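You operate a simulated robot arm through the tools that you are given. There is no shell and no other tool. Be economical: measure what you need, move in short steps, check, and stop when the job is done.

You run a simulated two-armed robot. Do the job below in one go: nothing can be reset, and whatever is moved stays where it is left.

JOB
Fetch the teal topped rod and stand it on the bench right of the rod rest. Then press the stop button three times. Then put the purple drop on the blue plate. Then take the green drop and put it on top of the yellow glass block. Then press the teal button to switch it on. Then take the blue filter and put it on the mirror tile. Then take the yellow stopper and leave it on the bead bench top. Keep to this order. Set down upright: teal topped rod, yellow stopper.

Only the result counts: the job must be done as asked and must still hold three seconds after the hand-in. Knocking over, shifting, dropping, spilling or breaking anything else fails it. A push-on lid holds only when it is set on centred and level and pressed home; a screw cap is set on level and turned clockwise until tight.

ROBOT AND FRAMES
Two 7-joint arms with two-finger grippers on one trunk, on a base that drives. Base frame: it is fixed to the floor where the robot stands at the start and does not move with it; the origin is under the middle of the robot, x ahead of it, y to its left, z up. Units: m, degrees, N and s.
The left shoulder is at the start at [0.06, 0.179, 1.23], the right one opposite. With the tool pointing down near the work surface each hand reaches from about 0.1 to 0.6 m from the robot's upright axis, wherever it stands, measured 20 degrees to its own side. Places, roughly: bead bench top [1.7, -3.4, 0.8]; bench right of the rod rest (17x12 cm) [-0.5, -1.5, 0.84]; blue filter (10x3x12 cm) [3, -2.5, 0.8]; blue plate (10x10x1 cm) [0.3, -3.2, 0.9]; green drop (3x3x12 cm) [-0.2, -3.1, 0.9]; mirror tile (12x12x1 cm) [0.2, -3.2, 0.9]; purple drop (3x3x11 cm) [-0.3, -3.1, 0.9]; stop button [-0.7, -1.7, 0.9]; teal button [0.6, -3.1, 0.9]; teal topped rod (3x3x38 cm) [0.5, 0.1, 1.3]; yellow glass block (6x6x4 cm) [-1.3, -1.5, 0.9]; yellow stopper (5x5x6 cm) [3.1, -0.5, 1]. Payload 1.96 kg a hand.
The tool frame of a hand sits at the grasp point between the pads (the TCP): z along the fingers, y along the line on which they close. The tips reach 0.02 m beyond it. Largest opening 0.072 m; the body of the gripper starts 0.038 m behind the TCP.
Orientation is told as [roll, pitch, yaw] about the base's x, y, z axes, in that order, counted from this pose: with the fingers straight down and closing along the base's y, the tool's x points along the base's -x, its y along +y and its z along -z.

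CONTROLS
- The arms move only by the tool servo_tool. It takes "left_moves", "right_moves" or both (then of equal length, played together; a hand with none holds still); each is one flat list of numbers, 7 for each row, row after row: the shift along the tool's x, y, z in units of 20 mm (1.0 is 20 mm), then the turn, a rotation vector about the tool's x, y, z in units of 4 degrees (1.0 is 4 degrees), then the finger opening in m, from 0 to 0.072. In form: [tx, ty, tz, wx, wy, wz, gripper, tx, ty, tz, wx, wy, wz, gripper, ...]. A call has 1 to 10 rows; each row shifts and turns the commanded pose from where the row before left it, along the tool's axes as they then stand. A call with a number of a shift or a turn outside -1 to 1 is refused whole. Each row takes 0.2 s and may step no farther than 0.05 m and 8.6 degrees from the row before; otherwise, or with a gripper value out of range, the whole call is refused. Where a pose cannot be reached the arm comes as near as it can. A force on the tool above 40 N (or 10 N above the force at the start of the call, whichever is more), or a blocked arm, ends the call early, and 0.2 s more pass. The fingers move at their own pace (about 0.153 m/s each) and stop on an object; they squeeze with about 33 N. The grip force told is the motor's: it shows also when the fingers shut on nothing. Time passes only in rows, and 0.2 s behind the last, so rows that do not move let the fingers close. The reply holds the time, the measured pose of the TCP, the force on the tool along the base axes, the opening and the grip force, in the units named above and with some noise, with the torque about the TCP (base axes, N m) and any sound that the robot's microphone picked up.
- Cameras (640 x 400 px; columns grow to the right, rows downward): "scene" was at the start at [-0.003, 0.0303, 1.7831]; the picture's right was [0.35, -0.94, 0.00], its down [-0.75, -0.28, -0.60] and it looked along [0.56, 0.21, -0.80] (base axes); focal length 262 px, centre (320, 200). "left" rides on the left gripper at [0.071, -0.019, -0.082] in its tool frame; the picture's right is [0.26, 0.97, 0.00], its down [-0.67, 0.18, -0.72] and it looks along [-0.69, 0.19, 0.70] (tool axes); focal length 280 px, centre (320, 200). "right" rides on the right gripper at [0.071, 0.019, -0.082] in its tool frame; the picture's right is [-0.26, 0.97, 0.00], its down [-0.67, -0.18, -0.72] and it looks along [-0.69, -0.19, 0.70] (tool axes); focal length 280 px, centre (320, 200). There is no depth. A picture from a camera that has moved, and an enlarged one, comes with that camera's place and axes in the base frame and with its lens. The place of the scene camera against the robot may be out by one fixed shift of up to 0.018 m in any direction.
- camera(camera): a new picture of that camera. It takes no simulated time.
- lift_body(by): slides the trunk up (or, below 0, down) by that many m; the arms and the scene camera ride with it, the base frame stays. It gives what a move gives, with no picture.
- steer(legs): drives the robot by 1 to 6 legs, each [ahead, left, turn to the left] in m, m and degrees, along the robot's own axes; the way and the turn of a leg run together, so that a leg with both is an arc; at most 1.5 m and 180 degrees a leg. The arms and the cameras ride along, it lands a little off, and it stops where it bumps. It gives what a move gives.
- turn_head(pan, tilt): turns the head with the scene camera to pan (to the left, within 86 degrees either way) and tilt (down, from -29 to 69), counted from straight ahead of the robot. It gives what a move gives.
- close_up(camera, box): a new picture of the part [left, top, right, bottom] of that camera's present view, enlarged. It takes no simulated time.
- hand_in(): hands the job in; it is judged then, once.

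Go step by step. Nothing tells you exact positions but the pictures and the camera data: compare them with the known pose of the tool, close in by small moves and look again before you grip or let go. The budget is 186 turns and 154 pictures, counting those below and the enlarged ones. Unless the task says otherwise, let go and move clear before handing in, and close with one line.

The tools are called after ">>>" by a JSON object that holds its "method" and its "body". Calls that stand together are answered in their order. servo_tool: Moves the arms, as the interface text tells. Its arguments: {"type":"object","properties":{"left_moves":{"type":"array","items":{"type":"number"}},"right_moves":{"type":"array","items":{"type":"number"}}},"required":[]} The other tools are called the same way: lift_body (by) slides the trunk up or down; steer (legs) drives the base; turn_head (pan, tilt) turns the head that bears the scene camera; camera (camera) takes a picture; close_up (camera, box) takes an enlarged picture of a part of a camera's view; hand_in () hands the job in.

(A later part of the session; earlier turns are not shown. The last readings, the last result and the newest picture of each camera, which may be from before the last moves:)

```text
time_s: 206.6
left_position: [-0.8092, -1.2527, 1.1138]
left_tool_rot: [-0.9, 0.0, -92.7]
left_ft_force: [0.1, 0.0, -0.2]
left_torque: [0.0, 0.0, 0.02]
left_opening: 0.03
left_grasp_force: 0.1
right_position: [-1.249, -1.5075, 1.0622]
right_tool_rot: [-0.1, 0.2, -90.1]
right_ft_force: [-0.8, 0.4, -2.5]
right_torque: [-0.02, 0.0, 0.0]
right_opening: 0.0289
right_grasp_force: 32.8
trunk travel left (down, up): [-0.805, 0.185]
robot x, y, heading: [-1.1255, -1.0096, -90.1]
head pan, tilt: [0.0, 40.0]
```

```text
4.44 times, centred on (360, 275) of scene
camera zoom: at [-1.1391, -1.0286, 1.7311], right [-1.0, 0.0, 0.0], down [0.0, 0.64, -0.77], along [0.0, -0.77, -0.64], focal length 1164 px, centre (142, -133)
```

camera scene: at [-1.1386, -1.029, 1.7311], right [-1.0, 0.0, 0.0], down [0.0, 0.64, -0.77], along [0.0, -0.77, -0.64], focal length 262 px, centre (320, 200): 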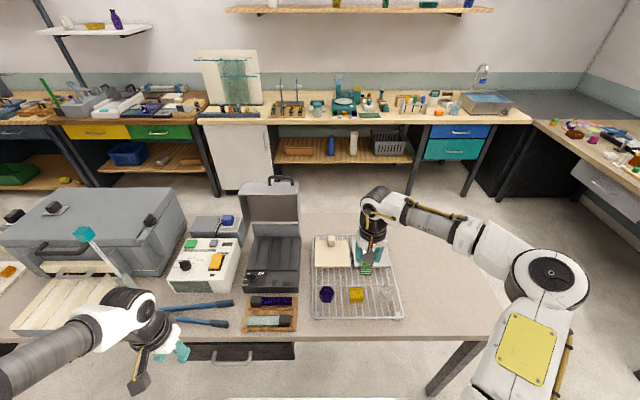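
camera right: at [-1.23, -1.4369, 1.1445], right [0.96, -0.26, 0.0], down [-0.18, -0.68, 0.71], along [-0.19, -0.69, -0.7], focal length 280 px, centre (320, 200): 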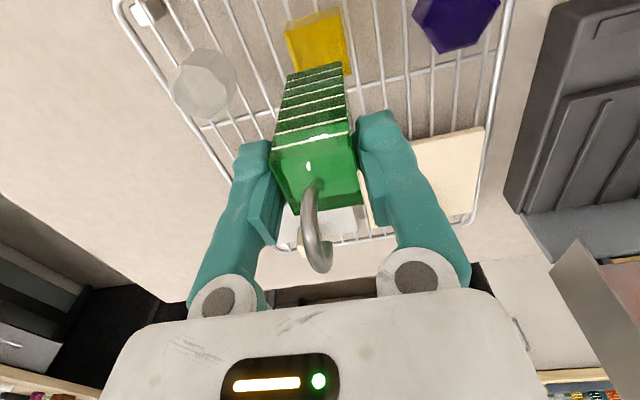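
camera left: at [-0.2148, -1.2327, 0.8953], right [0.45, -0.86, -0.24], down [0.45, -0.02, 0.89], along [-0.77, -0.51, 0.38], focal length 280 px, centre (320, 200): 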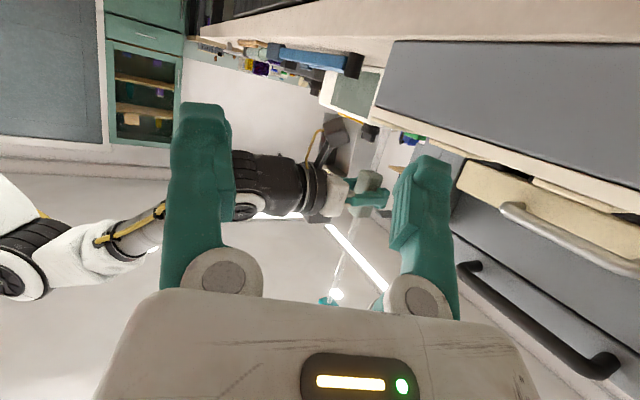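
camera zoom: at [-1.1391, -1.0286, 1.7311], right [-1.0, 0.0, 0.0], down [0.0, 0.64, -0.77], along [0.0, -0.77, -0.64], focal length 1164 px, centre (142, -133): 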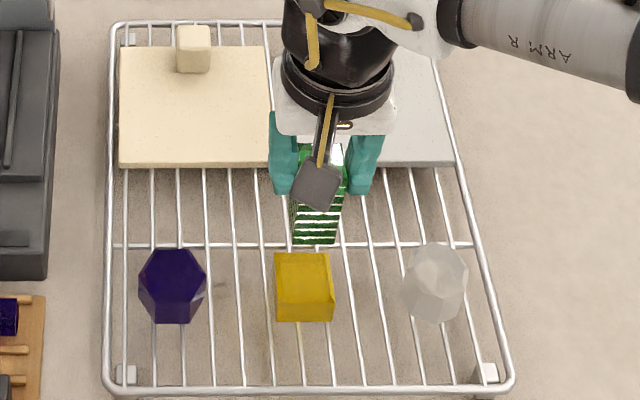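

Aligned. I descend carefully feeling for contact.

>>> {"method": "servo_tool", "body": {"right_moves": [0, 0, 0.25, 0, 0, 0, 0, 0, 0, 0.25, 0, 0, 0, 0, 0, 0, 0.25, 0, 0, 0, 0, 0, 0, 0.25, 0, 0, 0, 0]}}

>>> {"method": "servo_tool", "body": {"right_moves": [0, 0, 0.15, 0, 0, 0, 0, 0, 0, 0.15, 0, 0, 0, 0, 0, 0, 0.15, 0, 0, 0, 0]}}

>>> {"method": "close_up", "body": {"camera": "scene", "box": [330, 260, 390, 310]}}

```text
time_s: 207.6
left_position: [-0.8085, -1.2529, 1.1144]
left_tool_rot: [-0.9, 0.0, -92.7]
left_ft_force: [-0.1, 0.5, -0.5]
left_torque: [0.0, 0.01, -0.03]
left_opening: 0.0301
left_grasp_force: 0.2
right_position: [-1.2508, -1.5059, 1.0421]
right_tool_rot: [0.0, 0.1, -90.0]
right_ft_force: [0.0, -0.5, -1.7]
right_torque: [0.0, 0.01, -0.02]
right_opening: 0.0287
right_grasp_force: 33.1
trunk travel left (down, up): [-0.805, 0.185]
robot x, y, heading: [-1.1287, -1.0068, -90.2]
head pan, tilt: [0.0, 40.0]
```

```text
time_s: 208.4
left_position: [-0.8085, -1.2522, 1.1141]
left_tool_rot: [-1.0, 0.1, -92.7]
left_ft_force: [0.2, 0.1, 0.6]
left_torque: [0.0, 0.04, 0.0]
left_opening: 0.03
left_grasp_force: 0.0
right_position: [-1.2483, -1.5074, 1.0328]
right_tool_rot: [0.1, 0.0, -90.1]
right_ft_force: [-0.1, 0.1, -2.0]
right_torque: [0.0, 0.02, 0.0]
right_opening: 0.0289
right_grasp_force: 32.7
trunk travel left (down, up): [-0.805, 0.185]
robot x, y, heading: [-1.1287, -1.0083, -90.3]
head pan, tilt: [0.0, 40.0]
```

```text
8.00 times, centred on (360, 285) of scene
camera zoom: at [-1.1388, -1.0283, 1.7311], right [-1.0, 0.0, 0.0], down [0.0, 0.64, -0.77], along [0.0, -0.77, -0.64], focal length 2095 px, centre (0, -480)
```

zoom: 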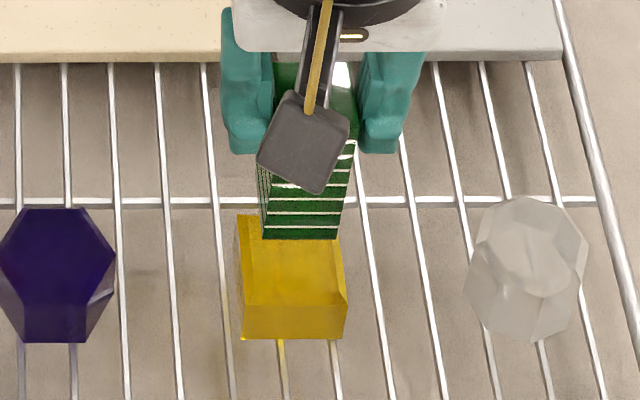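

The block top is about 4 cm below the drop; I shift 4 mm and keep lowering.

>>> {"method": "servo_tool", "body": {"right_moves": [0, 0.2, 0.3, 0, 0, 0, 0, 0, 0, 0.4, 0, 0, 0, 0, 0, 0, 0.4, 0, 0, 0, 0, 0, 0, 0.3, 0, 0, 0, 0]}}

>>> {"method": "servo_tool", "body": {"right_moves": [0, 0, 0.1, 0, 0, 0, 0, 0, 0, 0.1, 0, 0, 0, 0, 0, 0, 0.1, 0, 0, 0, 0]}}

>>> {"method": "close_up", "body": {"camera": "scene", "box": [330, 260, 390, 310]}}

```text
time_s: 209.4
left_position: [-0.8074, -1.2515, 1.1145]
left_tool_rot: [-0.9, -0.1, -92.7]
left_ft_force: [-1.2, -0.1, 0.0]
left_torque: [0.01, 0.0, 0.02]
left_opening: 0.0298
left_grasp_force: 0.1
right_position: [-1.2455, -1.5059, 1.0053]
right_tool_rot: [0.0, 0.1, -90.1]
right_ft_force: [-0.4, 0.2, -1.6]
right_torque: [-0.03, 0.02, 0.0]
right_opening: 0.0289
right_grasp_force: 32.9
trunk travel left (down, up): [-0.805, 0.185]
robot x, y, heading: [-1.1259, -1.0082, -90.0]
head pan, tilt: [0.0, 40.0]
```

```text
time_s: 210.2
left_position: [-0.8087, -1.2518, 1.114]
left_tool_rot: [-0.9, 0.0, -92.6]
left_ft_force: [0.5, -0.1, 0.1]
left_torque: [0.01, -0.01, -0.02]
left_opening: 0.03
left_grasp_force: 0.1
right_position: [-1.2454, -1.5064, 0.9997]
right_tool_rot: [0.1, 0.1, -90.1]
right_ft_force: [-0.2, 0.1, -1.1]
right_torque: [0.0, -0.02, 0.01]
right_opening: 0.0291
right_grasp_force: 33.1
trunk travel left (down, up): [-0.805, 0.185]
robot x, y, heading: [-1.1284, -1.0084, -90.1]
head pan, tilt: [0.0, 40.0]
```

```text
8.00 times, centred on (360, 285) of scene
camera zoom: at [-1.1389, -1.0283, 1.7311], right [-1.0, 0.0, 0.0], down [0.0, 0.64, -0.77], along [0.0, -0.77, -0.64], focal length 2095 px, centre (0, -480)
```

zoom: 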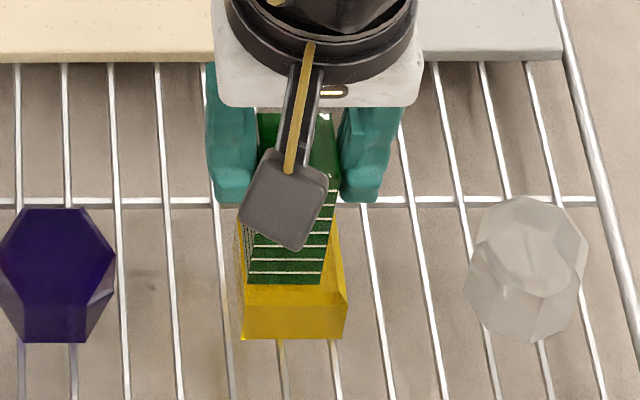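

>>> {"method": "servo_tool", "body": {"right_moves": [0, -0.1, 0.1, 0, 0, 0, 0, 0, 0, 0.1, 0, 0, 0, 0, 0, 0, 0.1, 0, 0, 0, 0]}}

>>> {"method": "servo_tool", "body": {"right_moves": [0, 0, 0.1, 0, 0, 0, 0, 0, 0, 0.05, 0, 0, 0, 0]}}

```text
time_s: 211.0
left_position: [-0.8077, -1.2504, 1.1151]
left_tool_rot: [-0.9, 0.0, -92.7]
left_ft_force: [-0.4, -1.1, -0.1]
left_torque: [0.02, 0.0, -0.02]
left_opening: 0.0302
left_grasp_force: 0.0
right_position: [-1.247, -1.5063, 0.9956]
right_tool_rot: [-0.1, -0.2, -90.1]
right_ft_force: [-1.5, -2.3, 23.1]
right_torque: [0.0, 0.07, -0.01]
right_opening: 0.0291
right_grasp_force: 33.1
trunk travel left (down, up): [-0.805, 0.185]
robot x, y, heading: [-1.1265, -1.0089, -90.4]
head pan, tilt: [0.0, 40.0]
```

```text
time_s: 211.6
left_position: [-0.807, -1.2508, 1.1143]
left_tool_rot: [-1.0, -0.1, -92.7]
left_ft_force: [0.0, -0.2, -0.4]
left_torque: [-0.02, 0.01, -0.04]
left_opening: 0.0301
left_grasp_force: 0.0
right_position: [-1.2471, -1.5055, 0.9926]
right_tool_rot: [-0.1, 0.0, -90.1]
right_ft_force: [-1.4, -3.7, 25.5]
right_torque: [-0.13, 0.0, 0.02]
right_opening: 0.029
right_grasp_force: 33.2
trunk travel left (down, up): [-0.805, 0.185]
robot x, y, heading: [-1.1249, -1.0094, -90.3]
head pan, tilt: [0.0, 40.0]
```

Contact on the block. I relieve the load, release, and rise.

>>> {"method": "servo_tool", "body": {"right_moves": [0, 0, -0.12, 0, 0, 0, 0, 0, 0, 0, 0, 0, 0, 0, 0, 0, 0, 0, 0, 0, 0.031, 0, 0, 0, 0, 0, 0, 0.036, 0, 0, 0, 0, 0, 0, 0.045, 0, 0, -0.2, 0, 0, 0, 0.055, 0, 0, -0.5, 0, 0, 0, 0.055, 0, 0, -0.9, 0, 0, 0, 0.055, 0, 0, -0.9, 0, 0, 0, 0.055, 0, 0, -0.9, 0, 0, 0, 0.055]}}

>>> {"method": "servo_tool", "body": {"right_moves": [0, 0, -0.9, 0, 0, 0, 0.055, 0, 0, -0.9, 0, 0, 0, 0.055, 0, 0, -0.9, 0, 0, 0, 0.055, 0, 0, -0.9, 0, 0, 0, 0.055]}}

>>> {"method": "close_up", "body": {"camera": "scene", "box": [300, 220, 420, 310]}}

```text
time_s: 213.8
left_position: [-0.8088, -1.2521, 1.1136]
left_tool_rot: [-0.9, -0.1, -92.7]
left_ft_force: [0.5, -0.3, 0.6]
left_torque: [0.01, 0.0, -0.02]
left_opening: 0.0302
left_grasp_force: 0.2
right_position: [-1.248, -1.5068, 1.0624]
right_tool_rot: [0.0, 0.2, -90.1]
right_ft_force: [0.4, 0.4, -0.3]
right_torque: [0.01, -0.02, 0.01]
right_opening: 0.0553
right_grasp_force: 0.0
trunk travel left (down, up): [-0.805, 0.185]
robot x, y, heading: [-1.1264, -1.0066, -90.4]
head pan, tilt: [0.0, 40.0]
```

```text
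time_s: 214.8
left_position: [-0.8093, -1.2512, 1.1152]
left_tool_rot: [-0.9, 0.0, -92.7]
left_ft_force: [0.5, 0.7, -0.2]
left_torque: [-0.01, -0.01, 0.0]
left_opening: 0.0301
left_grasp_force: 0.1
right_position: [-1.246, -1.5066, 1.1337]
right_tool_rot: [0.0, 0.2, -90.0]
right_ft_force: [-0.5, 0.0, -0.5]
right_torque: [-0.01, 0.02, 0.0]
right_opening: 0.055
right_grasp_force: 0.0
trunk travel left (down, up): [-0.805, 0.185]
robot x, y, heading: [-1.1259, -1.0074, -90.0]
head pan, tilt: [0.0, 40.0]
```

```text
4.44 times, centred on (360, 265) of scene
camera zoom: at [-1.1387, -1.0276, 1.7311], right [-1.0, 0.0, 0.0], down [0.0, 0.64, -0.77], along [0.0, -0.77, -0.64], focal length 1164 px, centre (142, -89)
```

zoom: 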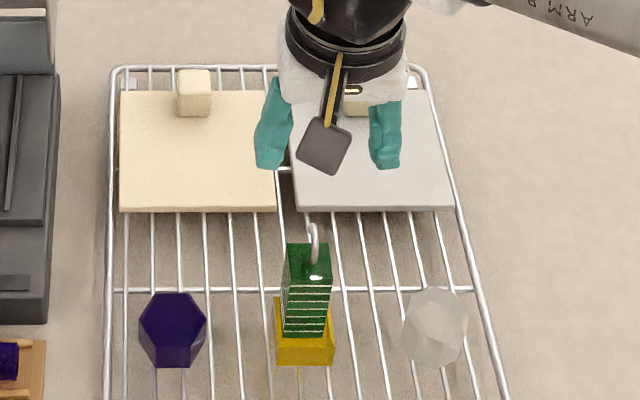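

Green drop stands on the yellow block. Next the teal button: I back off and drive round to the back bench again.

>>> {"method": "steer", "body": {"legs": [[-0.42, 0, 0]]}}

>>> {"method": "servo_tool", "body": {"right_moves": [1, 0, 0, 0, 0, 0, 0, 1, 0, 0, 0, 0, 0, 0, 1, 0, 0, 0, 0, 0, 0, 1, 0, 0, 0, 0, 0, 0, 1, 0, 0, 0, 0, 0, 0]}}

>>> {"method": "steer", "body": {"legs": [[0, -1.13, 0], [0.9, 0, 0], [0.94, 0, 0]]}}

>>> {"method": "steer", "body": {"legs": [[0, 1.4, 0], [0, 1.4, 0]]}}

>>> {"method": "camera", "body": {"camera": "scene"}}

```text
time_s: 217.4
left_position: [-0.8067, -0.8322, 1.1143]
left_tool_rot: [-0.8, 0.0, -92.6]
left_ft_force: [-0.6, -0.1, 0.4]
left_torque: [-0.02, 0.0, -0.02]
left_opening: 0.0302
left_grasp_force: 0.0
right_position: [-1.2457, -1.0886, 1.1338]
right_tool_rot: [0.1, 0.2, -89.9]
right_ft_force: [0.1, -0.5, -0.7]
right_torque: [-0.02, 0.0, -0.01]
right_opening: 0.0549
right_grasp_force: 0.1
trunk travel left (down, up): [-0.805, 0.185]
robot x, y, heading: [-1.1252, -0.5886, -90.0]
head pan, tilt: [0.0, 40.0]
```

```text
time_s: 218.6
left_position: [-0.8055, -0.8309, 1.1143]
left_tool_rot: [-0.8, 0.1, -92.6]
left_ft_force: [-0.5, 0.9, -1.2]
left_torque: [-0.04, 0.03, 0.0]
left_opening: 0.0302
left_grasp_force: 0.1
right_position: [-1.2459, -0.9867, 1.1327]
right_tool_rot: [0.0, 0.1, -90.0]
right_ft_force: [0.1, 0.0, -0.4]
right_torque: [-0.08, -0.01, -0.01]
right_opening: 0.0
right_grasp_force: 29.9
trunk travel left (down, up): [-0.805, 0.185]
robot x, y, heading: [-1.1261, -0.5858, -90.1]
head pan, tilt: [0.0, 40.0]
```

```text
time_s: 233.2
left_position: [-1.9381, -2.6694, 1.1149]
left_tool_rot: [-1.0, 0.0, -92.6]
left_ft_force: [0.9, 0.6, 0.0]
left_torque: [-0.03, 0.01, -0.02]
left_opening: 0.0301
left_grasp_force: 0.1
right_position: [-2.3771, -2.8241, 1.1337]
right_tool_rot: [0.0, 0.0, -90.0]
right_ft_force: [0.4, -0.7, 0.2]
right_torque: [-0.03, 0.01, -0.01]
right_opening: 0.0
right_grasp_force: 29.9
trunk travel left (down, up): [-0.805, 0.185]
robot x, y, heading: [-2.2544, -2.4265, -90.2]
head pan, tilt: [0.0, 40.0]
```

```text
time_s: 246.7
left_position: [0.8499, -2.7266, 1.1146]
left_tool_rot: [-1.0, 0.0, -94.2]
left_ft_force: [0.0, 0.7, 0.1]
left_torque: [-0.03, 0.0, 0.0]
left_opening: 0.0301
left_grasp_force: 0.0
right_position: [0.4091, -2.8711, 1.1337]
right_tool_rot: [-0.1, 0.0, -91.6]
right_ft_force: [0.0, -0.3, 1.3]
right_torque: [-0.01, 0.03, 0.01]
right_opening: 0.0
right_grasp_force: 29.6
trunk travel left (down, up): [-0.805, 0.185]
robot x, y, heading: [0.5373, -2.474, -91.9]
head pan, tilt: [0.0, 40.0]
```

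```text
48 pictures are left
camera scene: at [0.5269, -2.4941, 1.7311], right [-1.0, 0.03, 0.0], down [0.02, 0.64, -0.77], along [-0.02, -0.77, -0.64], focal length 262 px, centre (320, 200)
```

scene: 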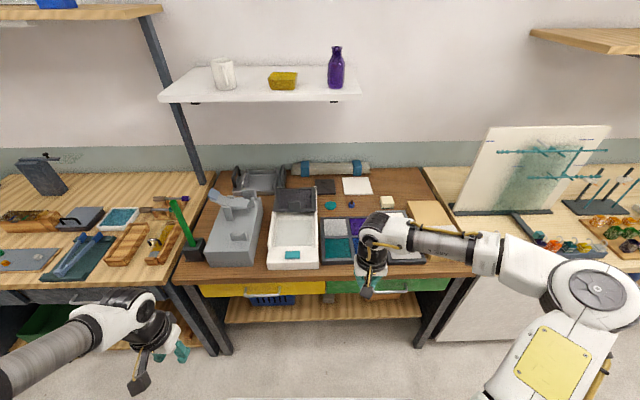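

Teal button ≈(0.62, -3.135). I position the right hand near it.

>>> {"method": "steer", "body": {"legs": [[0.13, 0.21, 1.9]]}}

>>> {"method": "servo_tool", "body": {"right_moves": [-0.9, 0, 0, 0, 0, 0, 0, -0.9, 0, 0, 0, 0, 0, 0, -0.9, 0, 0.5, 0, 0, 0, 0, -0.9, 0, 0.5, 0, 0, 0, 0]}}

>>> {"method": "camera", "body": {"camera": "right"}}

>>> {"method": "close_up", "body": {"camera": "scene", "box": [270, 200, 430, 310]}}

```text
time_s: 248.5
left_position: [1.0654, -2.8486, 1.1136]
left_tool_rot: [-0.9, 0.0, -92.4]
left_ft_force: [0.5, 0.1, -0.6]
left_torque: [-0.03, 0.0, -0.01]
left_opening: 0.0301
left_grasp_force: 0.0
right_position: [0.6277, -3.0081, 1.134]
right_tool_rot: [0.0, 0.1, -89.8]
right_ft_force: [-0.6, 0.4, -0.1]
right_torque: [0.0, -0.03, -0.03]
right_opening: 0.0001
right_grasp_force: 29.5
trunk travel left (down, up): [-0.805, 0.185]
robot x, y, heading: [0.7462, -2.608, -89.9]
head pan, tilt: [0.0, 40.0]
```

```text
time_s: 249.5
left_position: [1.0652, -2.8504, 1.1136]
left_tool_rot: [-0.9, 0.2, -92.4]
left_ft_force: [0.8, -0.2, -0.3]
left_torque: [0.0, -0.01, 0.01]
left_opening: 0.03
left_grasp_force: 0.1
right_position: [0.6263, -3.08, 1.1128]
right_tool_rot: [0.0, 0.3, -89.9]
right_ft_force: [0.4, 0.2, -0.5]
right_torque: [0.04, -0.03, 0.0]
right_opening: 0.0
right_grasp_force: 29.3
trunk travel left (down, up): [-0.805, 0.185]
robot x, y, heading: [0.7442, -2.6053, -89.7]
head pan, tilt: [0.0, 40.0]
```

```text
47 pictures are left
camera right: at [0.6465, -3.0103, 1.1959], right [0.97, -0.26, 0.0], down [-0.18, -0.68, 0.71], along [-0.19, -0.69, -0.7], focal length 280 px, centre (320, 200)
```

right: 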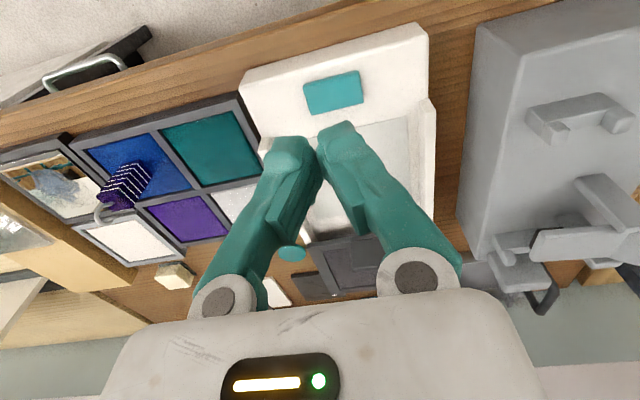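

```text
3.64 times, centred on (350, 255) of scene
camera zoom: at [0.7336, -2.6283, 1.7311], right [-1.0, 0.0, 0.0], down [0.0, 0.64, -0.77], along [0.0, -0.77, -0.64], focal length 952 px, centre (211, 0)
```

zoom: 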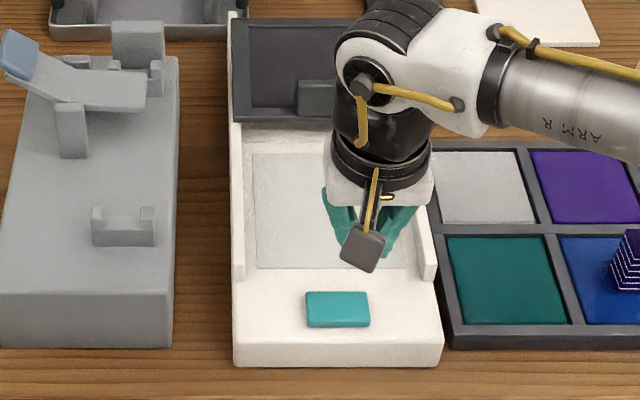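

I move the fingertips above the button and lower to just above it.

>>> {"method": "servo_tool", "body": {"right_moves": [-0.8, 0.08, 0.4, 0, 0, 0, 0, -0.8, 0.08, 0.9, 0, 0, 0, 0, -0.75, 0, 0.9, 0, 0, 0, 0, 0, 0, 0.9, 0, 0, 0, 0, 0, 0, 0.9, 0, 0, 0, 0, 0, 0, 0.8, 0, 0, 0, 0]}}

>>> {"method": "camera", "body": {"camera": "right"}}

>>> {"method": "servo_tool", "body": {"right_moves": [0, 0, 0.2, 0, 0, 0, 0, 0, 0, 0.2, 0, 0, 0, 0, 0, 0, 0.2, 0, 0, 0, 0]}}

```text
time_s: 250.9
left_position: [1.0653, -2.8493, 1.1142]
left_tool_rot: [-0.9, 0.1, -92.4]
left_ft_force: [-0.9, 0.8, -0.1]
left_torque: [-0.01, -0.04, 0.01]
left_opening: 0.0299
left_grasp_force: 0.1
right_position: [0.63, -3.1258, 1.0162]
right_tool_rot: [0.1, 0.1, -89.8]
right_ft_force: [0.3, 0.2, -0.7]
right_torque: [0.0, -0.02, -0.01]
right_opening: 0.0002
right_grasp_force: 29.4
trunk travel left (down, up): [-0.805, 0.185]
robot x, y, heading: [0.7444, -2.6074, -89.9]
head pan, tilt: [0.0, 40.0]
```

```text
45 pictures are left
camera right: at [0.6499, -3.0561, 1.0996], right [0.97, -0.26, 0.0], down [-0.18, -0.68, 0.71], along [-0.19, -0.69, -0.7], focal length 280 px, centre (320, 200)
```

right: 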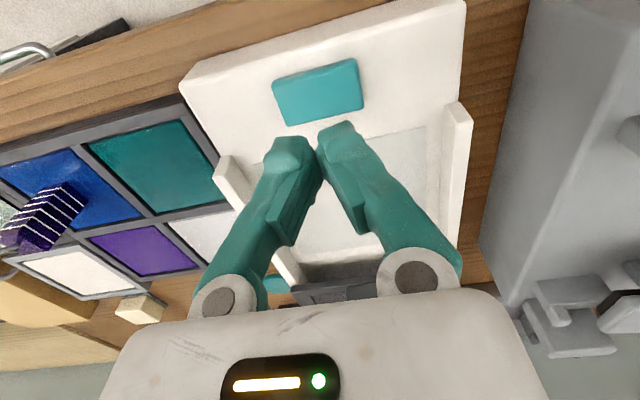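

```text
time_s: 251.7
left_position: [1.0666, -2.8501, 1.1142]
left_tool_rot: [-1.0, -0.1, -92.4]
left_ft_force: [0.4, 0.1, -0.9]
left_torque: [-0.01, -0.01, -0.01]
left_opening: 0.0299
left_grasp_force: 0.1
right_position: [0.6313, -3.1252, 1.0052]
right_tool_rot: [0.1, 0.1, -89.8]
right_ft_force: [0.6, -0.8, 0.3]
right_torque: [-0.04, 0.01, 0.02]
right_opening: 0.0
right_grasp_force: 29.5
trunk travel left (down, up): [-0.805, 0.185]
robot x, y, heading: [0.7454, -2.6024, -89.9]
head pan, tilt: [0.0, 40.0]
```

>>> {"method": "servo_tool", "body": {"right_moves": [-0.1, -0.05, 0.2, 0, 0, 0, 0, 0, 0, 0.2, 0, 0, 0, 0, 0, 0, 0.2, 0, 0, 0, 0, 0, 0, 0.2, 0, 0, 0, 0, 0, 0, 0.2, 0, 0, 0, 0]}}

>>> {"method": "servo_tool", "body": {"right_moves": [0, 0, 0.15, 0, 0, 0, 0, 0, 0, 0.15, 0, 0, 0, 0, 0, 0, 0.15, 0, 0, 0, 0, 0, 0, 0.15, 0, 0, 0, 0]}}

```text
time_s: 252.9
left_position: [1.0657, -2.8492, 1.1148]
left_tool_rot: [-1.0, 0.1, -92.4]
left_ft_force: [0.7, -0.3, -0.6]
left_torque: [-0.04, 0.01, -0.03]
left_opening: 0.03
left_grasp_force: 0.1
right_position: [0.6305, -3.1285, 0.986]
right_tool_rot: [0.0, 0.0, -89.8]
right_ft_force: [-0.6, -0.2, 0.4]
right_torque: [-0.03, 0.0, -0.06]
right_opening: 0.0
right_grasp_force: 30.2
trunk travel left (down, up): [-0.805, 0.185]
robot x, y, heading: [0.7438, -2.6061, -90.0]
head pan, tilt: [0.0, 40.0]
```

```text
time_s: 253.9
left_position: [1.065, -2.8498, 1.1142]
left_tool_rot: [-0.9, 0.1, -92.4]
left_ft_force: [-0.1, 0.2, -0.1]
left_torque: [-0.01, -0.02, -0.03]
left_opening: 0.03
left_grasp_force: 0.0
right_position: [0.6315, -3.1291, 0.9733]
right_tool_rot: [0.1, 0.2, -89.8]
right_ft_force: [0.7, 0.1, -0.8]
right_torque: [0.01, 0.01, -0.03]
right_opening: 0.0
right_grasp_force: 29.4
trunk travel left (down, up): [-0.805, 0.185]
robot x, y, heading: [0.7475, -2.6083, -89.8]
head pan, tilt: [0.0, 40.0]
```

>>> {"method": "servo_tool", "body": {"right_moves": [0, 0, 0.15, 0, 0, 0, 0, 0, 0, 0.15, 0, 0, 0, 0, 0, 0, 0.15, 0, 0, 0, 0]}}

>>> {"method": "camera", "body": {"camera": "right"}}

```text
time_s: 254.7
left_position: [1.0652, -2.8502, 1.113]
left_tool_rot: [-1.0, 0.0, -92.3]
left_ft_force: [0.4, 0.1, 0.0]
left_torque: [0.0, -0.02, 0.03]
left_opening: 0.0299
left_grasp_force: 0.1
right_position: [0.6309, -3.1265, 0.9649]
right_tool_rot: [0.1, 0.1, -89.7]
right_ft_force: [-0.1, 0.2, 0.3]
right_torque: [0.01, -0.01, -0.01]
right_opening: 0.0
right_grasp_force: 29.8
trunk travel left (down, up): [-0.805, 0.185]
robot x, y, heading: [0.7482, -2.6059, -90.0]
head pan, tilt: [0.0, 40.0]
```

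```text
44 pictures are left
camera right: at [0.6495, -3.0582, 1.047], right [0.97, -0.26, 0.0], down [-0.18, -0.68, 0.71], along [-0.19, -0.69, -0.7], focal length 280 px, centre (320, 200)
```

right: 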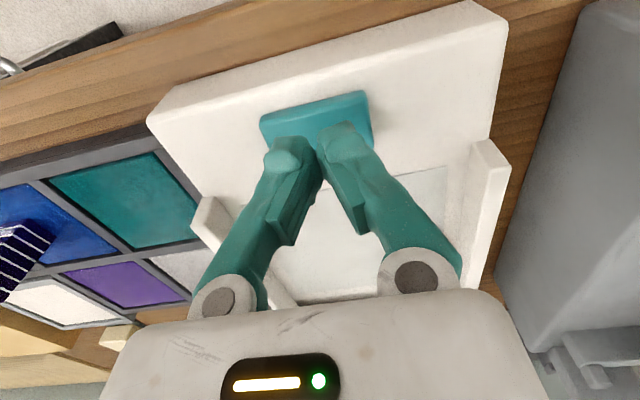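

Fingertips are right over the button; I continue pressing down.

>>> {"method": "servo_tool", "body": {"right_moves": [0, 0, 0.15, 0, 0, 0, 0, 0, 0, 0.15, 0, 0, 0, 0]}}

>>> {"method": "servo_tool", "body": {"right_moves": [0, 0, 0.15, 0, 0, 0, 0, 0, 0, 0.15, 0, 0, 0, 0]}}

```text
time_s: 255.3
left_position: [1.0657, -2.8493, 1.1145]
left_tool_rot: [-0.9, 0.1, -92.3]
left_ft_force: [0.0, -0.9, 0.2]
left_torque: [0.03, 0.0, 0.01]
left_opening: 0.03
left_grasp_force: 0.2
right_position: [0.6308, -3.1285, 0.9588]
right_tool_rot: [0.0, 0.1, -89.8]
right_ft_force: [1.3, -0.1, 0.5]
right_torque: [-0.01, -0.02, -0.01]
right_opening: 0.0
right_grasp_force: 29.7
trunk travel left (down, up): [-0.805, 0.185]
robot x, y, heading: [0.7485, -2.6083, -89.8]
head pan, tilt: [0.0, 40.0]
```

```text
time_s: 255.9
left_position: [1.0665, -2.8491, 1.115]
left_tool_rot: [-0.8, 0.0, -92.4]
left_ft_force: [-0.2, 0.0, 0.0]
left_torque: [-0.01, -0.02, -0.02]
left_opening: 0.0298
left_grasp_force: 0.1
right_position: [0.6305, -3.1291, 0.9532]
right_tool_rot: [0.1, 0.2, -89.8]
right_ft_force: [0.5, -0.8, 1.1]
right_torque: [-0.01, -0.02, -0.01]
right_opening: 0.0003
right_grasp_force: 29.4
trunk travel left (down, up): [-0.805, 0.185]
robot x, y, heading: [0.7433, -2.6081, -89.9]
head pan, tilt: [0.0, 40.0]
```

>>> {"method": "servo_tool", "body": {"right_moves": [0, 0, 0.1, 0, 0, 0, 0, 0, 0, 0.1, 0, 0, 0, 0]}}

>>> {"method": "servo_tool", "body": {"right_moves": [0, 0, 0.1, 0, 0, 0, 0, 0, 0, 0.1, 0, 0, 0, 0]}}

```text
time_s: 256.5
left_position: [1.0661, -2.8507, 1.1141]
left_tool_rot: [-0.8, 0.1, -92.4]
left_ft_force: [0.4, 0.2, 0.8]
left_torque: [0.0, 0.03, 0.01]
left_opening: 0.0302
left_grasp_force: 0.1
right_position: [0.6304, -3.1276, 0.9487]
right_tool_rot: [0.0, 0.0, -89.7]
right_ft_force: [0.6, -0.7, -0.5]
right_torque: [0.03, -0.02, 0.0]
right_opening: 0.0001
right_grasp_force: 29.1
trunk travel left (down, up): [-0.805, 0.185]
robot x, y, heading: [0.7493, -2.606, -89.9]
head pan, tilt: [0.0, 40.0]
```

```text
time_s: 257.1
left_position: [1.0657, -2.8498, 1.1143]
left_tool_rot: [-0.9, 0.0, -92.4]
left_ft_force: [-0.5, 0.0, -0.4]
left_torque: [0.02, 0.0, 0.0]
left_opening: 0.03
left_grasp_force: 0.2
right_position: [0.6302, -3.1282, 0.9435]
right_tool_rot: [-0.1, 0.1, -89.7]
right_ft_force: [1.1, -0.9, -0.3]
right_torque: [-0.01, 0.02, 0.01]
right_opening: 0.0
right_grasp_force: 29.5
trunk travel left (down, up): [-0.805, 0.185]
robot x, y, heading: [0.7498, -2.6071, -89.9]
head pan, tilt: [0.0, 40.0]
```

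>>> {"method": "servo_tool", "body": {"right_moves": [0, 0, 0.1, 0, 0, 0, 0, 0, 0, 0.1, 0, 0, 0, 0]}}

>>> {"method": "servo_tool", "body": {"right_moves": [0, 0, 0.1, 0, 0, 0, 0, 0, 0, 0.1, 0, 0, 0, 0]}}

>>> {"method": "camera", "body": {"camera": "right"}}

```text
time_s: 257.7
left_position: [1.0661, -2.85, 1.1134]
left_tool_rot: [-0.9, 0.0, -92.4]
left_ft_force: [-0.8, -0.6, -0.2]
left_torque: [-0.02, -0.03, 0.03]
left_opening: 0.0299
left_grasp_force: 0.1
right_position: [0.6299, -3.1295, 0.9404]
right_tool_rot: [0.1, 0.1, -89.7]
right_ft_force: [-0.7, 0.3, -0.1]
right_torque: [0.01, 0.0, 0.0]
right_opening: 0.0
right_grasp_force: 29.8
trunk travel left (down, up): [-0.805, 0.185]
robot x, y, heading: [0.7517, -2.6027, -89.8]
head pan, tilt: [0.0, 40.0]
```

```text
time_s: 258.3
left_position: [1.0674, -2.8491, 1.1141]
left_tool_rot: [-0.9, 0.0, -92.5]
left_ft_force: [0.5, 0.9, 0.5]
left_torque: [0.04, 0.04, 0.02]
left_opening: 0.0301
left_grasp_force: 0.2
right_position: [0.6299, -3.128, 0.9372]
right_tool_rot: [0.0, 0.1, -89.9]
right_ft_force: [0.6, 1.2, -1.1]
right_torque: [-0.01, 0.01, 0.01]
right_opening: 0.0002
right_grasp_force: 30.1
trunk travel left (down, up): [-0.805, 0.185]
robot x, y, heading: [0.7448, -2.6064, -89.8]
head pan, tilt: [0.0, 40.0]
```

```text
43 pictures are left
camera right: at [0.6494, -3.0586, 1.0186], right [0.97, -0.26, 0.0], down [-0.18, -0.68, 0.71], along [-0.18, -0.69, -0.7], focal length 280 px, centre (320, 200)
```

right: 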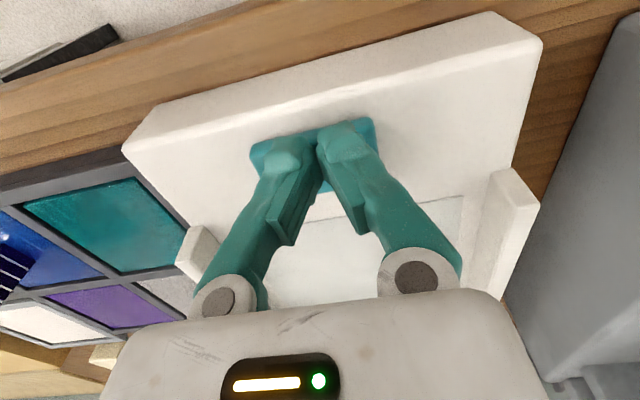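

>>> {"method": "servo_tool", "body": {"right_moves": [0, 0, 0.1, 0, 0, 0, 0, 0, 0, 0.1, 0, 0, 0, 0]}}

>>> {"method": "servo_tool", "body": {"right_moves": [0, 0, 0.1, 0, 0, 0, 0, 0, 0, 0.1, 0, 0, 0, 0]}}

```text
time_s: 258.9
left_position: [1.0653, -2.8499, 1.1142]
left_tool_rot: [-1.0, 0.0, -92.4]
left_ft_force: [0.3, 0.0, -0.1]
left_torque: [-0.02, 0.01, 0.0]
left_opening: 0.03
left_grasp_force: 0.0
right_position: [0.6302, -3.1285, 0.9329]
right_tool_rot: [0.0, 0.1, -89.8]
right_ft_force: [0.3, -0.6, 0.1]
right_torque: [0.01, -0.01, -0.01]
right_opening: 0.0002
right_grasp_force: 29.7
trunk travel left (down, up): [-0.805, 0.185]
robot x, y, heading: [0.7493, -2.6062, -90.0]
head pan, tilt: [0.0, 40.0]
```

```text
time_s: 259.5
left_position: [1.0662, -2.8501, 1.1141]
left_tool_rot: [-1.0, 0.1, -92.4]
left_ft_force: [-0.3, -0.4, 0.0]
left_torque: [-0.02, 0.0, -0.01]
left_opening: 0.0301
left_grasp_force: 0.0
right_position: [0.6297, -3.1281, 0.9283]
right_tool_rot: [0.1, 0.1, -89.8]
right_ft_force: [-0.7, -0.9, 1.0]
right_torque: [-0.02, 0.02, 0.0]
right_opening: 0.0061
right_grasp_force: 29.5
trunk travel left (down, up): [-0.805, 0.185]
robot x, y, heading: [0.7475, -2.604, -89.8]
head pan, tilt: [0.0, 40.0]
```

Contact has just begun (fingers nudged). A bit more.

>>> {"method": "servo_tool", "body": {"right_moves": [0, 0, 0.1, 0, 0, 0, 0, 0, 0, 0.1, 0, 0, 0, 0]}}

```text
time_s: 260.1
left_position: [1.0656, -2.8478, 1.115]
left_tool_rot: [-0.9, 0.0, -92.4]
left_ft_force: [0.0, -0.4, 0.3]
left_torque: [0.01, 0.01, -0.01]
left_opening: 0.0297
left_grasp_force: 0.0
right_position: [0.6298, -3.1277, 0.9242]
right_tool_rot: [-0.2, -0.1, -89.8]
right_ft_force: [-2.8, -1.7, 5.2]
right_torque: [-0.04, 0.06, 0.03]
right_opening: 0.006
right_grasp_force: 29.7
trunk travel left (down, up): [-0.805, 0.185]
robot x, y, heading: [0.7473, -2.6104, -89.9]
head pan, tilt: [0.0, 40.0]
heard: click
```

Click heard. I rise and check its state.

>>> {"method": "servo_tool", "body": {"right_moves": [0, 0, -0.4, 0, 0, 0, 0, 0, 0, -0.9, 0, 0, 0, 0, 0, 0, -0.9, 0, 0, 0, 0, 0, 0, -0.9, 0, 0, 0, 0, 0, 0, -0.9, 0, 0, 0, 0, 0, 0, -0.9, 0, 0, 0, 0, 0, 0, -0.9, 0, 0, 0, 0, 1, 0, -0.9, 0, 0, 0, 0, 1, 0, -0.9, 0, 0, 0, 0, 1, 0, -0.9, 0, 0, 0, 0]}}

>>> {"method": "camera", "body": {"camera": "right"}}

>>> {"method": "turn_head", "body": {"pan": 60, "tilt": 25}}

>>> {"method": "camera", "body": {"camera": "scene"}}

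```text
time_s: 262.3
left_position: [1.066, -2.8488, 1.114]
left_tool_rot: [-0.9, 0.0, -92.3]
left_ft_force: [0.6, 0.4, -0.7]
left_torque: [0.0, 0.0, -0.03]
left_opening: 0.03
left_grasp_force: 0.0
right_position: [0.6296, -3.0672, 1.0938]
right_tool_rot: [0.0, 0.1, -89.7]
right_ft_force: [-0.7, 0.0, 0.0]
right_torque: [-0.04, -0.02, 0.0]
right_opening: 0.0001
right_grasp_force: 29.9
trunk travel left (down, up): [-0.805, 0.185]
robot x, y, heading: [0.7471, -2.6075, -89.9]
head pan, tilt: [0.0, 40.0]
```

```text
42 pictures are left
camera right: at [0.6483, -2.997, 1.1765], right [0.97, -0.26, 0.0], down [-0.18, -0.68, 0.71], along [-0.19, -0.69, -0.7], focal length 280 px, centre (320, 200)
```

right: 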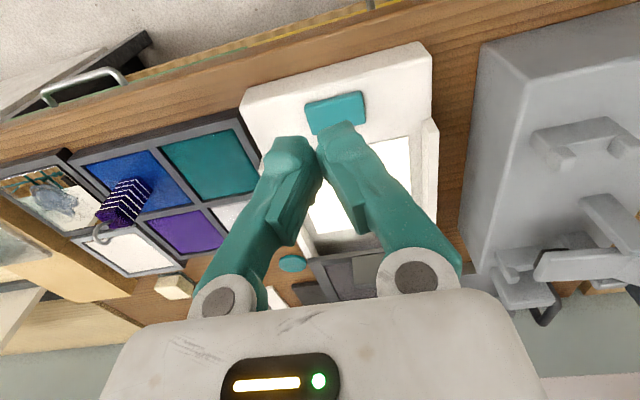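

```text
time_s: 263.6
left_position: [1.0658, -2.8485, 1.1141]
left_tool_rot: [-1.0, 0.0, -92.4]
left_ft_force: [0.5, 0.2, -0.3]
left_torque: [-0.01, 0.0, -0.01]
left_opening: 0.0301
left_grasp_force: 0.1
right_position: [0.6283, -3.0678, 1.0942]
right_tool_rot: [0.1, 0.2, -89.8]
right_ft_force: [-1.3, -0.9, -0.2]
right_torque: [-0.02, -0.01, -0.01]
right_opening: 0.0001
right_grasp_force: 29.7
trunk travel left (down, up): [-0.805, 0.185]
robot x, y, heading: [0.7447, -2.6083, -90.0]
head pan, tilt: [60.0, 25.0]
```

```text
41 pictures are left
camera scene: at [0.8136, -2.5886, 1.7544], right [-0.5, -0.87, 0.0], down [-0.37, 0.21, -0.91], along [0.79, -0.45, -0.42], focal length 262 px, centre (320, 200)
```

scene: 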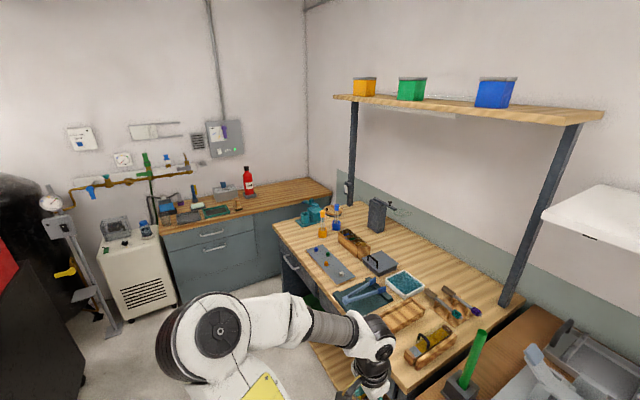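

The light box is lit: button is on. Now the blue filter on the far left bench; I zoom in to find it.

>>> {"method": "close_up", "body": {"camera": "scene", "box": [140, 150, 300, 260]}}

>>> {"method": "close_up", "body": {"camera": "scene", "box": [270, 190, 520, 370]}}

```text
3.64 times, centred on (220, 205) of scene
camera zoom: at [0.8136, -2.5886, 1.7544], right [-0.5, -0.87, 0.0], down [-0.37, 0.21, -0.91], along [0.79, -0.45, -0.42], focal length 952 px, centre (684, 182)
```

zoom: 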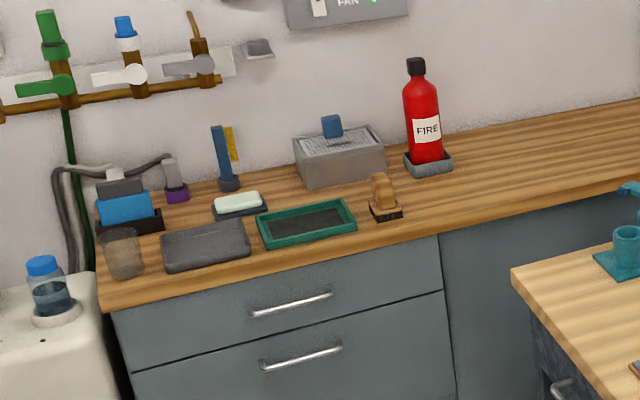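

```text
2.22 times, centred on (395, 280) of scene
camera zoom: at [0.8136, -2.5886, 1.7544], right [-0.5, -0.87, 0.0], down [-0.37, 0.21, -0.91], along [0.79, -0.45, -0.42], focal length 582 px, centre (153, 22)
```

zoom: 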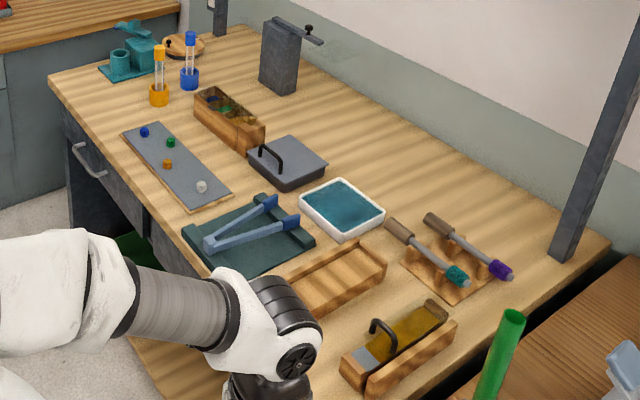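

The blue filter stands in a black holder near (2.97, -2.47) on the far bench. I drive over and turn to face it.

>>> {"method": "steer", "body": {"legs": [[-0.17, 0, 0], [0, 1.25, 0], [0, 0, 90]]}}

>>> {"method": "turn_head", "body": {"pan": 0, "tilt": 40}}

>>> {"method": "camera", "body": {"camera": "scene"}}

```text
time_s: 274.7
left_position: [2.247, -2.1205, 1.1142]
left_tool_rot: [-0.8, 0.1, -3.8]
left_ft_force: [-0.1, -0.2, -0.3]
left_torque: [0.0, 0.0, -0.02]
left_opening: 0.03
left_grasp_force: 0.2
right_position: [2.4542, -2.5629, 1.0941]
right_tool_rot: [0.1, 0.1, -1.1]
right_ft_force: [0.1, 0.8, 0.4]
right_torque: [0.01, 0.0, -0.02]
right_opening: 0.0001
right_grasp_force: 29.7
trunk travel left (down, up): [-0.805, 0.185]
robot x, y, heading: [1.9973, -2.4371, -1.5]
head pan, tilt: [60.0, 25.0]
```

```text
time_s: 276.0
left_position: [2.2473, -2.1206, 1.1147]
left_tool_rot: [-0.9, -0.1, -3.8]
left_ft_force: [-0.1, 0.0, 0.6]
left_torque: [0.01, 0.0, -0.03]
left_opening: 0.0301
left_grasp_force: 0.1
right_position: [2.4534, -2.5627, 1.0939]
right_tool_rot: [0.1, 0.1, -1.2]
right_ft_force: [-0.7, 0.1, -0.8]
right_torque: [0.02, -0.02, -0.03]
right_opening: 0.0001
right_grasp_force: 29.9
trunk travel left (down, up): [-0.805, 0.185]
robot x, y, heading: [1.9936, -2.4317, -1.5]
head pan, tilt: [0.0, 40.0]
```

```text
38 pictures are left
camera scene: at [2.0081, -2.4297, 1.7311], right [-0.02, -1.0, 0.0], down [-0.64, 0.01, -0.77], along [0.77, -0.02, -0.64], focal length 262 px, centre (320, 200)
```

scene: 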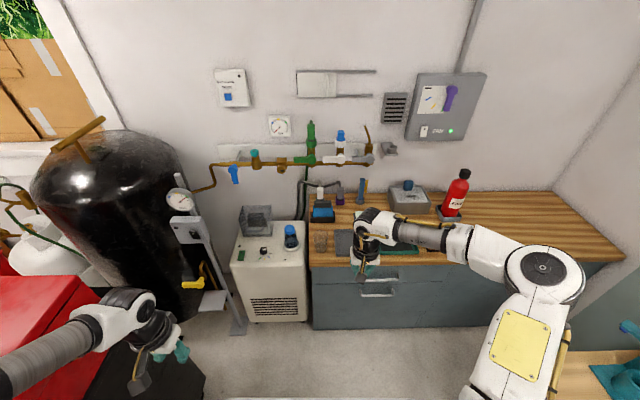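

>>> {"method": "close_up", "body": {"camera": "scene", "box": [290, 160, 400, 290]}}

```text
3.08 times, centred on (345, 225) of scene
camera zoom: at [2.0081, -2.4297, 1.7311], right [-0.02, -1.0, 0.0], down [-0.64, 0.01, -0.77], along [0.77, -0.02, -0.64], focal length 806 px, centre (243, 123)
```

zoom: 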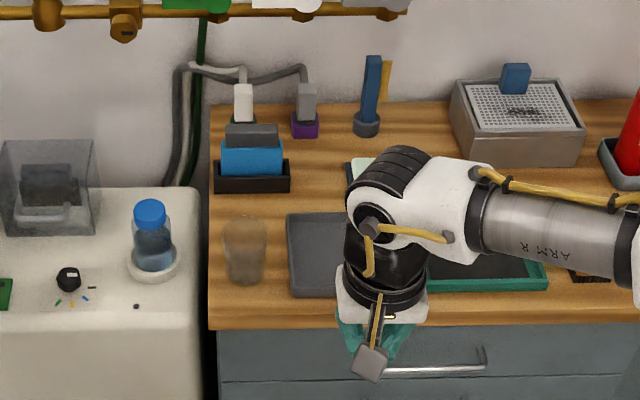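

The filter (10 cm wide, ~3 cm thick) stands at (2.976, -2.456), top z≈0.917. I'll grip it across its thickness with the right hand yawed 90°. First tuck the left hand and drive up.

>>> {"method": "servo_tool", "body": {"left_moves": [0, -1, 0, 0, 0, 0, 0, 0, -1, 0, 0, 0, 0, 0, 0, -1, 0, 0, 0, 0, 0, 0, -1, 0, 0, 0, 0, 0, 0, -1, 0, 0, 0, 0, 0, 0, -0.5, 0, 0, 0, 0, 0, 0, 0, 0, 0, 0, 0, 0, 0, 0, 0, 0, 0, 0, 0], "right_moves": [0, 0, -0.5, 0, 0, -1, 0.06, 0, 0, -0.5, 0, 0, -1, 0.06, 0, 0, -0.5, 0, 0, -1, 0.06, 0, 0, -0.5, 0, 0, -1, 0.06, 0, 0, 0, 0, 0, -1, 0.06, 0, 0, 0, 0, 0, -1, 0.06, 0, 0, 0, 0, 0, -1, 0.06, 0, 0, 0, 0, 0, -1, 0.06]}}

>>> {"method": "servo_tool", "body": {"right_moves": [0, 0, 0, 0, 0, -1, 0.06, 0, 0, 0, 0, 0, -1, 0.06, 0, 0, 0, 0, 0, -1, 0.06, 0, 0, 0, 0, 0, -1, 0.06, 0, 0, 0, 0, 0, -1, 0.06, 0, 0, 0, 0, 0, -1, 0.06, 0, 0, 0, 0, 0, -1, 0.06]}}

>>> {"method": "servo_tool", "body": {"right_moves": [0, 0, 0, 0, 0, -1, 0.06, 0, 0, 0, 0, 0, -1, 0.06, 0, 0, 0, 0, 0, -1, 0.06, 0, 0, 0, 0, 0, -1, 0.06, 0, 0, 0, 0, 0, -1, 0.06, 0, 0, 0, 0, 0, -1, 0.06, 0, 0, 0, 0, 0, -0.8, 0.06]}}

>>> {"method": "steer", "body": {"legs": [[0.3, 0.13, 1.5]]}}

>>> {"method": "camera", "body": {"camera": "scene"}}

>>> {"method": "camera", "body": {"camera": "right"}}

```text
time_s: 277.8
left_position: [2.2842, -2.2098, 1.1268]
left_tool_rot: [-0.9, 0.0, -3.8]
left_ft_force: [0.1, -0.2, 0.0]
left_torque: [0.01, -0.02, -0.02]
left_opening: 0.0
left_grasp_force: 29.6
left hand out of reach, approached as far as the arm can: row 1, 2, 3, 4, 5, 6
right_position: [2.4535, -2.5621, 1.1339]
right_tool_rot: [0.1, 0.1, 30.7]
right_ft_force: [-0.6, 0.1, -0.4]
right_torque: [0.02, 0.01, 0.01]
right_opening: 0.0599
right_grasp_force: 0.0
trunk travel left (down, up): [-0.805, 0.185]
robot x, y, heading: [1.9937, -2.4336, -1.1]
head pan, tilt: [0.0, 40.0]
```

```text
time_s: 279.4
left_position: [2.2842, -2.2087, 1.1269]
left_tool_rot: [-1.1, 0.1, -3.8]
left_ft_force: [0.2, -1.1, 0.4]
left_torque: [-0.02, 0.01, -0.01]
left_opening: 0.0002
left_grasp_force: 29.5
right_position: [2.4551, -2.5619, 1.1346]
right_tool_rot: [0.1, 0.0, 46.6]
right_ft_force: [-0.6, 1.0, 0.2]
right_torque: [0.0, -0.02, 0.0]
right_opening: 0.06
right_grasp_force: 0.0
right hand out of reach, approached as far as the arm can: row 5, 6, 7
trunk travel left (down, up): [-0.805, 0.185]
robot x, y, heading: [1.9967, -2.4338, -1.4]
head pan, tilt: [0.0, 40.0]
```

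```text
time_s: 281.0
left_position: [2.2849, -2.2083, 1.1277]
left_tool_rot: [-1.0, 0.1, -3.8]
left_ft_force: [-0.4, 0.0, 0.0]
left_torque: [0.0, -0.02, 0.01]
left_opening: 0.0001
left_grasp_force: 29.3
right_position: [2.4408, -2.5634, 1.1257]
right_tool_rot: [0.5, 0.5, 49.5]
right_ft_force: [0.3, 0.1, 0.6]
right_torque: [0.0, 0.01, 0.01]
right_opening: 0.06
right_grasp_force: 0.1
right hand out of reach, approached as far as the arm can: row 1, 2, 3, 4, 5, 6, 7
trunk travel left (down, up): [-0.805, 0.185]
robot x, y, heading: [1.9983, -2.4338, -1.5]
head pan, tilt: [0.0, 40.0]
```

```text
time_s: 283.2
left_position: [2.5759, -2.0733, 1.1279]
left_tool_rot: [-0.9, 0.1, -1.9]
left_ft_force: [0.8, 0.8, -0.4]
left_torque: [-0.03, 0.0, 0.0]
left_opening: 0.0
left_grasp_force: 29.3
right_position: [2.7458, -2.4224, 1.1259]
right_tool_rot: [0.7, 0.5, 51.4]
right_ft_force: [0.1, -0.4, 0.0]
right_torque: [0.01, 0.03, -0.01]
right_opening: 0.0601
right_grasp_force: 0.1
trunk travel left (down, up): [-0.805, 0.185]
robot x, y, heading: [2.2958, -2.3077, 0.8]
head pan, tilt: [0.0, 40.0]
```

```text
36 pictures are left
camera scene: at [2.3079, -2.3028, 1.7311], right [0.01, -1.0, 0.0], down [-0.64, -0.01, -0.77], along [0.77, 0.01, -0.64], focal length 262 px, centre (320, 200)
```

scene: 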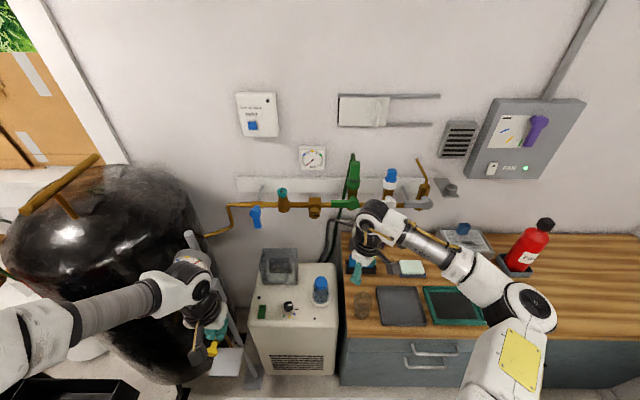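

```text
35 pictures are left
camera right: at [2.6881, -2.4663, 1.2092], right [-0.59, 0.81, 0.01], down [0.57, 0.41, 0.71], along [0.57, 0.42, -0.71], focal length 280 px, centre (320, 200)
```

right: 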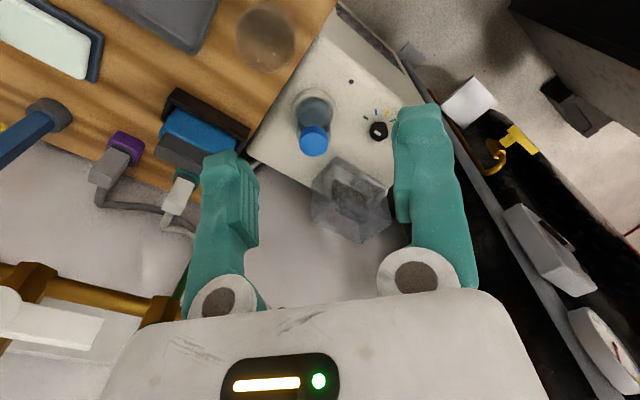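

Left yaw is limited to about 50°, so I turn the right hand the other way (toward -90°).

>>> {"method": "servo_tool", "body": {"right_moves": [0, 0, 0, 0, 0, 1, 0.06, 0, 0, 0, 0, 0, 1, 0.06, 0, 0, 0, 0, 0, 1, 0.06, 0, 0, 0, 0, 0, 1, 0.06, 0, 0, 0, 0, 0, 1, 0.06, 0, 0, 0, 0, 0, 1, 0.06, 0, 0, 0, 0, 0, 1, 0.06, 0, 0, 0, 0, 0, 1, 0.06, 0, 0, 0, 0, 0, 1, 0.06, 0, 0, 0, 0, 0, 1, 0.06]}}

>>> {"method": "servo_tool", "body": {"right_moves": [0, 0, 0, 0, 0, 1, 0.06, 0, 0, 0, 0, 0, 1, 0.06, 0, 0, 0, 0, 0, 1, 0.06, 0, 0, 0, 0, 0, 1, 0.06, 0, 0, 0, 0, 0, 1, 0.06, 0, 0, 0, 0, 0, 1, 0.06, 0, 0, 0, 0, 0, 1, 0.06, 0, 0, 0, 0, 0, 1, 0.06, 0, 0, 0, 0, 0, 1, 0.06, 0, 0, 0, 0, 0, 1, 0.06]}}

>>> {"method": "servo_tool", "body": {"right_moves": [0, 0, 0, 0, 0, 1, 0.06, 0, 0, 0, 0, 0, 1, 0.06, 0, 0, 0, 0, 0, 1, 0.06, 0, 0, 0, 0, 0, 1, 0.06, 0, 0, 0, 0, 0, 1, 0.06, 0, 0, 0, 0, 0, 1, 0.06, 0, 0, 0, 0, 0, 1, 0.06, 0, 0, 0, 0, 0, 1, 0.06, 0, 0, 0, 0, 0, 1, 0.06, 0, 0, 0, 0, 0, 1, 0.06]}}

```text
time_s: 285.4
left_position: [2.5762, -2.0729, 1.1275]
left_tool_rot: [-1.0, 0.2, -1.8]
left_ft_force: [0.4, 1.0, 0.5]
left_torque: [0.0, 0.03, 0.0]
left_opening: 0.0001
left_grasp_force: 29.6
right_position: [2.7459, -2.4212, 1.1267]
right_tool_rot: [0.2, 0.8, 11.4]
right_ft_force: [-0.3, 1.0, 0.2]
right_torque: [0.01, -0.01, -0.02]
right_opening: 0.0601
right_grasp_force: 0.1
trunk travel left (down, up): [-0.805, 0.185]
robot x, y, heading: [2.2955, -2.3019, 0.7]
head pan, tilt: [0.0, 40.0]
```

```text
time_s: 287.6
left_position: [2.5774, -2.0727, 1.1276]
left_tool_rot: [-1.1, 0.1, -2.0]
left_ft_force: [-0.2, 0.3, 0.1]
left_torque: [-0.01, 0.01, 0.0]
left_opening: 0.0
left_grasp_force: 29.6
right_position: [2.7458, -2.423, 1.1268]
right_tool_rot: [-0.4, 0.7, -28.5]
right_ft_force: [0.5, 1.0, -0.2]
right_torque: [0.03, 0.0, 0.04]
right_opening: 0.0604
right_grasp_force: 0.0
trunk travel left (down, up): [-0.805, 0.185]
robot x, y, heading: [2.2954, -2.3085, 0.7]
head pan, tilt: [0.0, 40.0]
```

```text
time_s: 289.8
left_position: [2.5765, -2.0725, 1.1272]
left_tool_rot: [-1.0, 0.1, -1.9]
left_ft_force: [-0.5, 0.2, 0.1]
left_torque: [0.0, -0.02, 0.05]
left_opening: 0.0002
left_grasp_force: 29.7
right_position: [2.7471, -2.4216, 1.1263]
right_tool_rot: [-0.8, 0.2, -68.6]
right_ft_force: [0.6, 0.2, 0.1]
right_torque: [-0.03, -0.01, 0.0]
right_opening: 0.0599
right_grasp_force: 0.0
trunk travel left (down, up): [-0.805, 0.185]
robot x, y, heading: [2.298, -2.3071, 0.5]
head pan, tilt: [0.0, 40.0]
```

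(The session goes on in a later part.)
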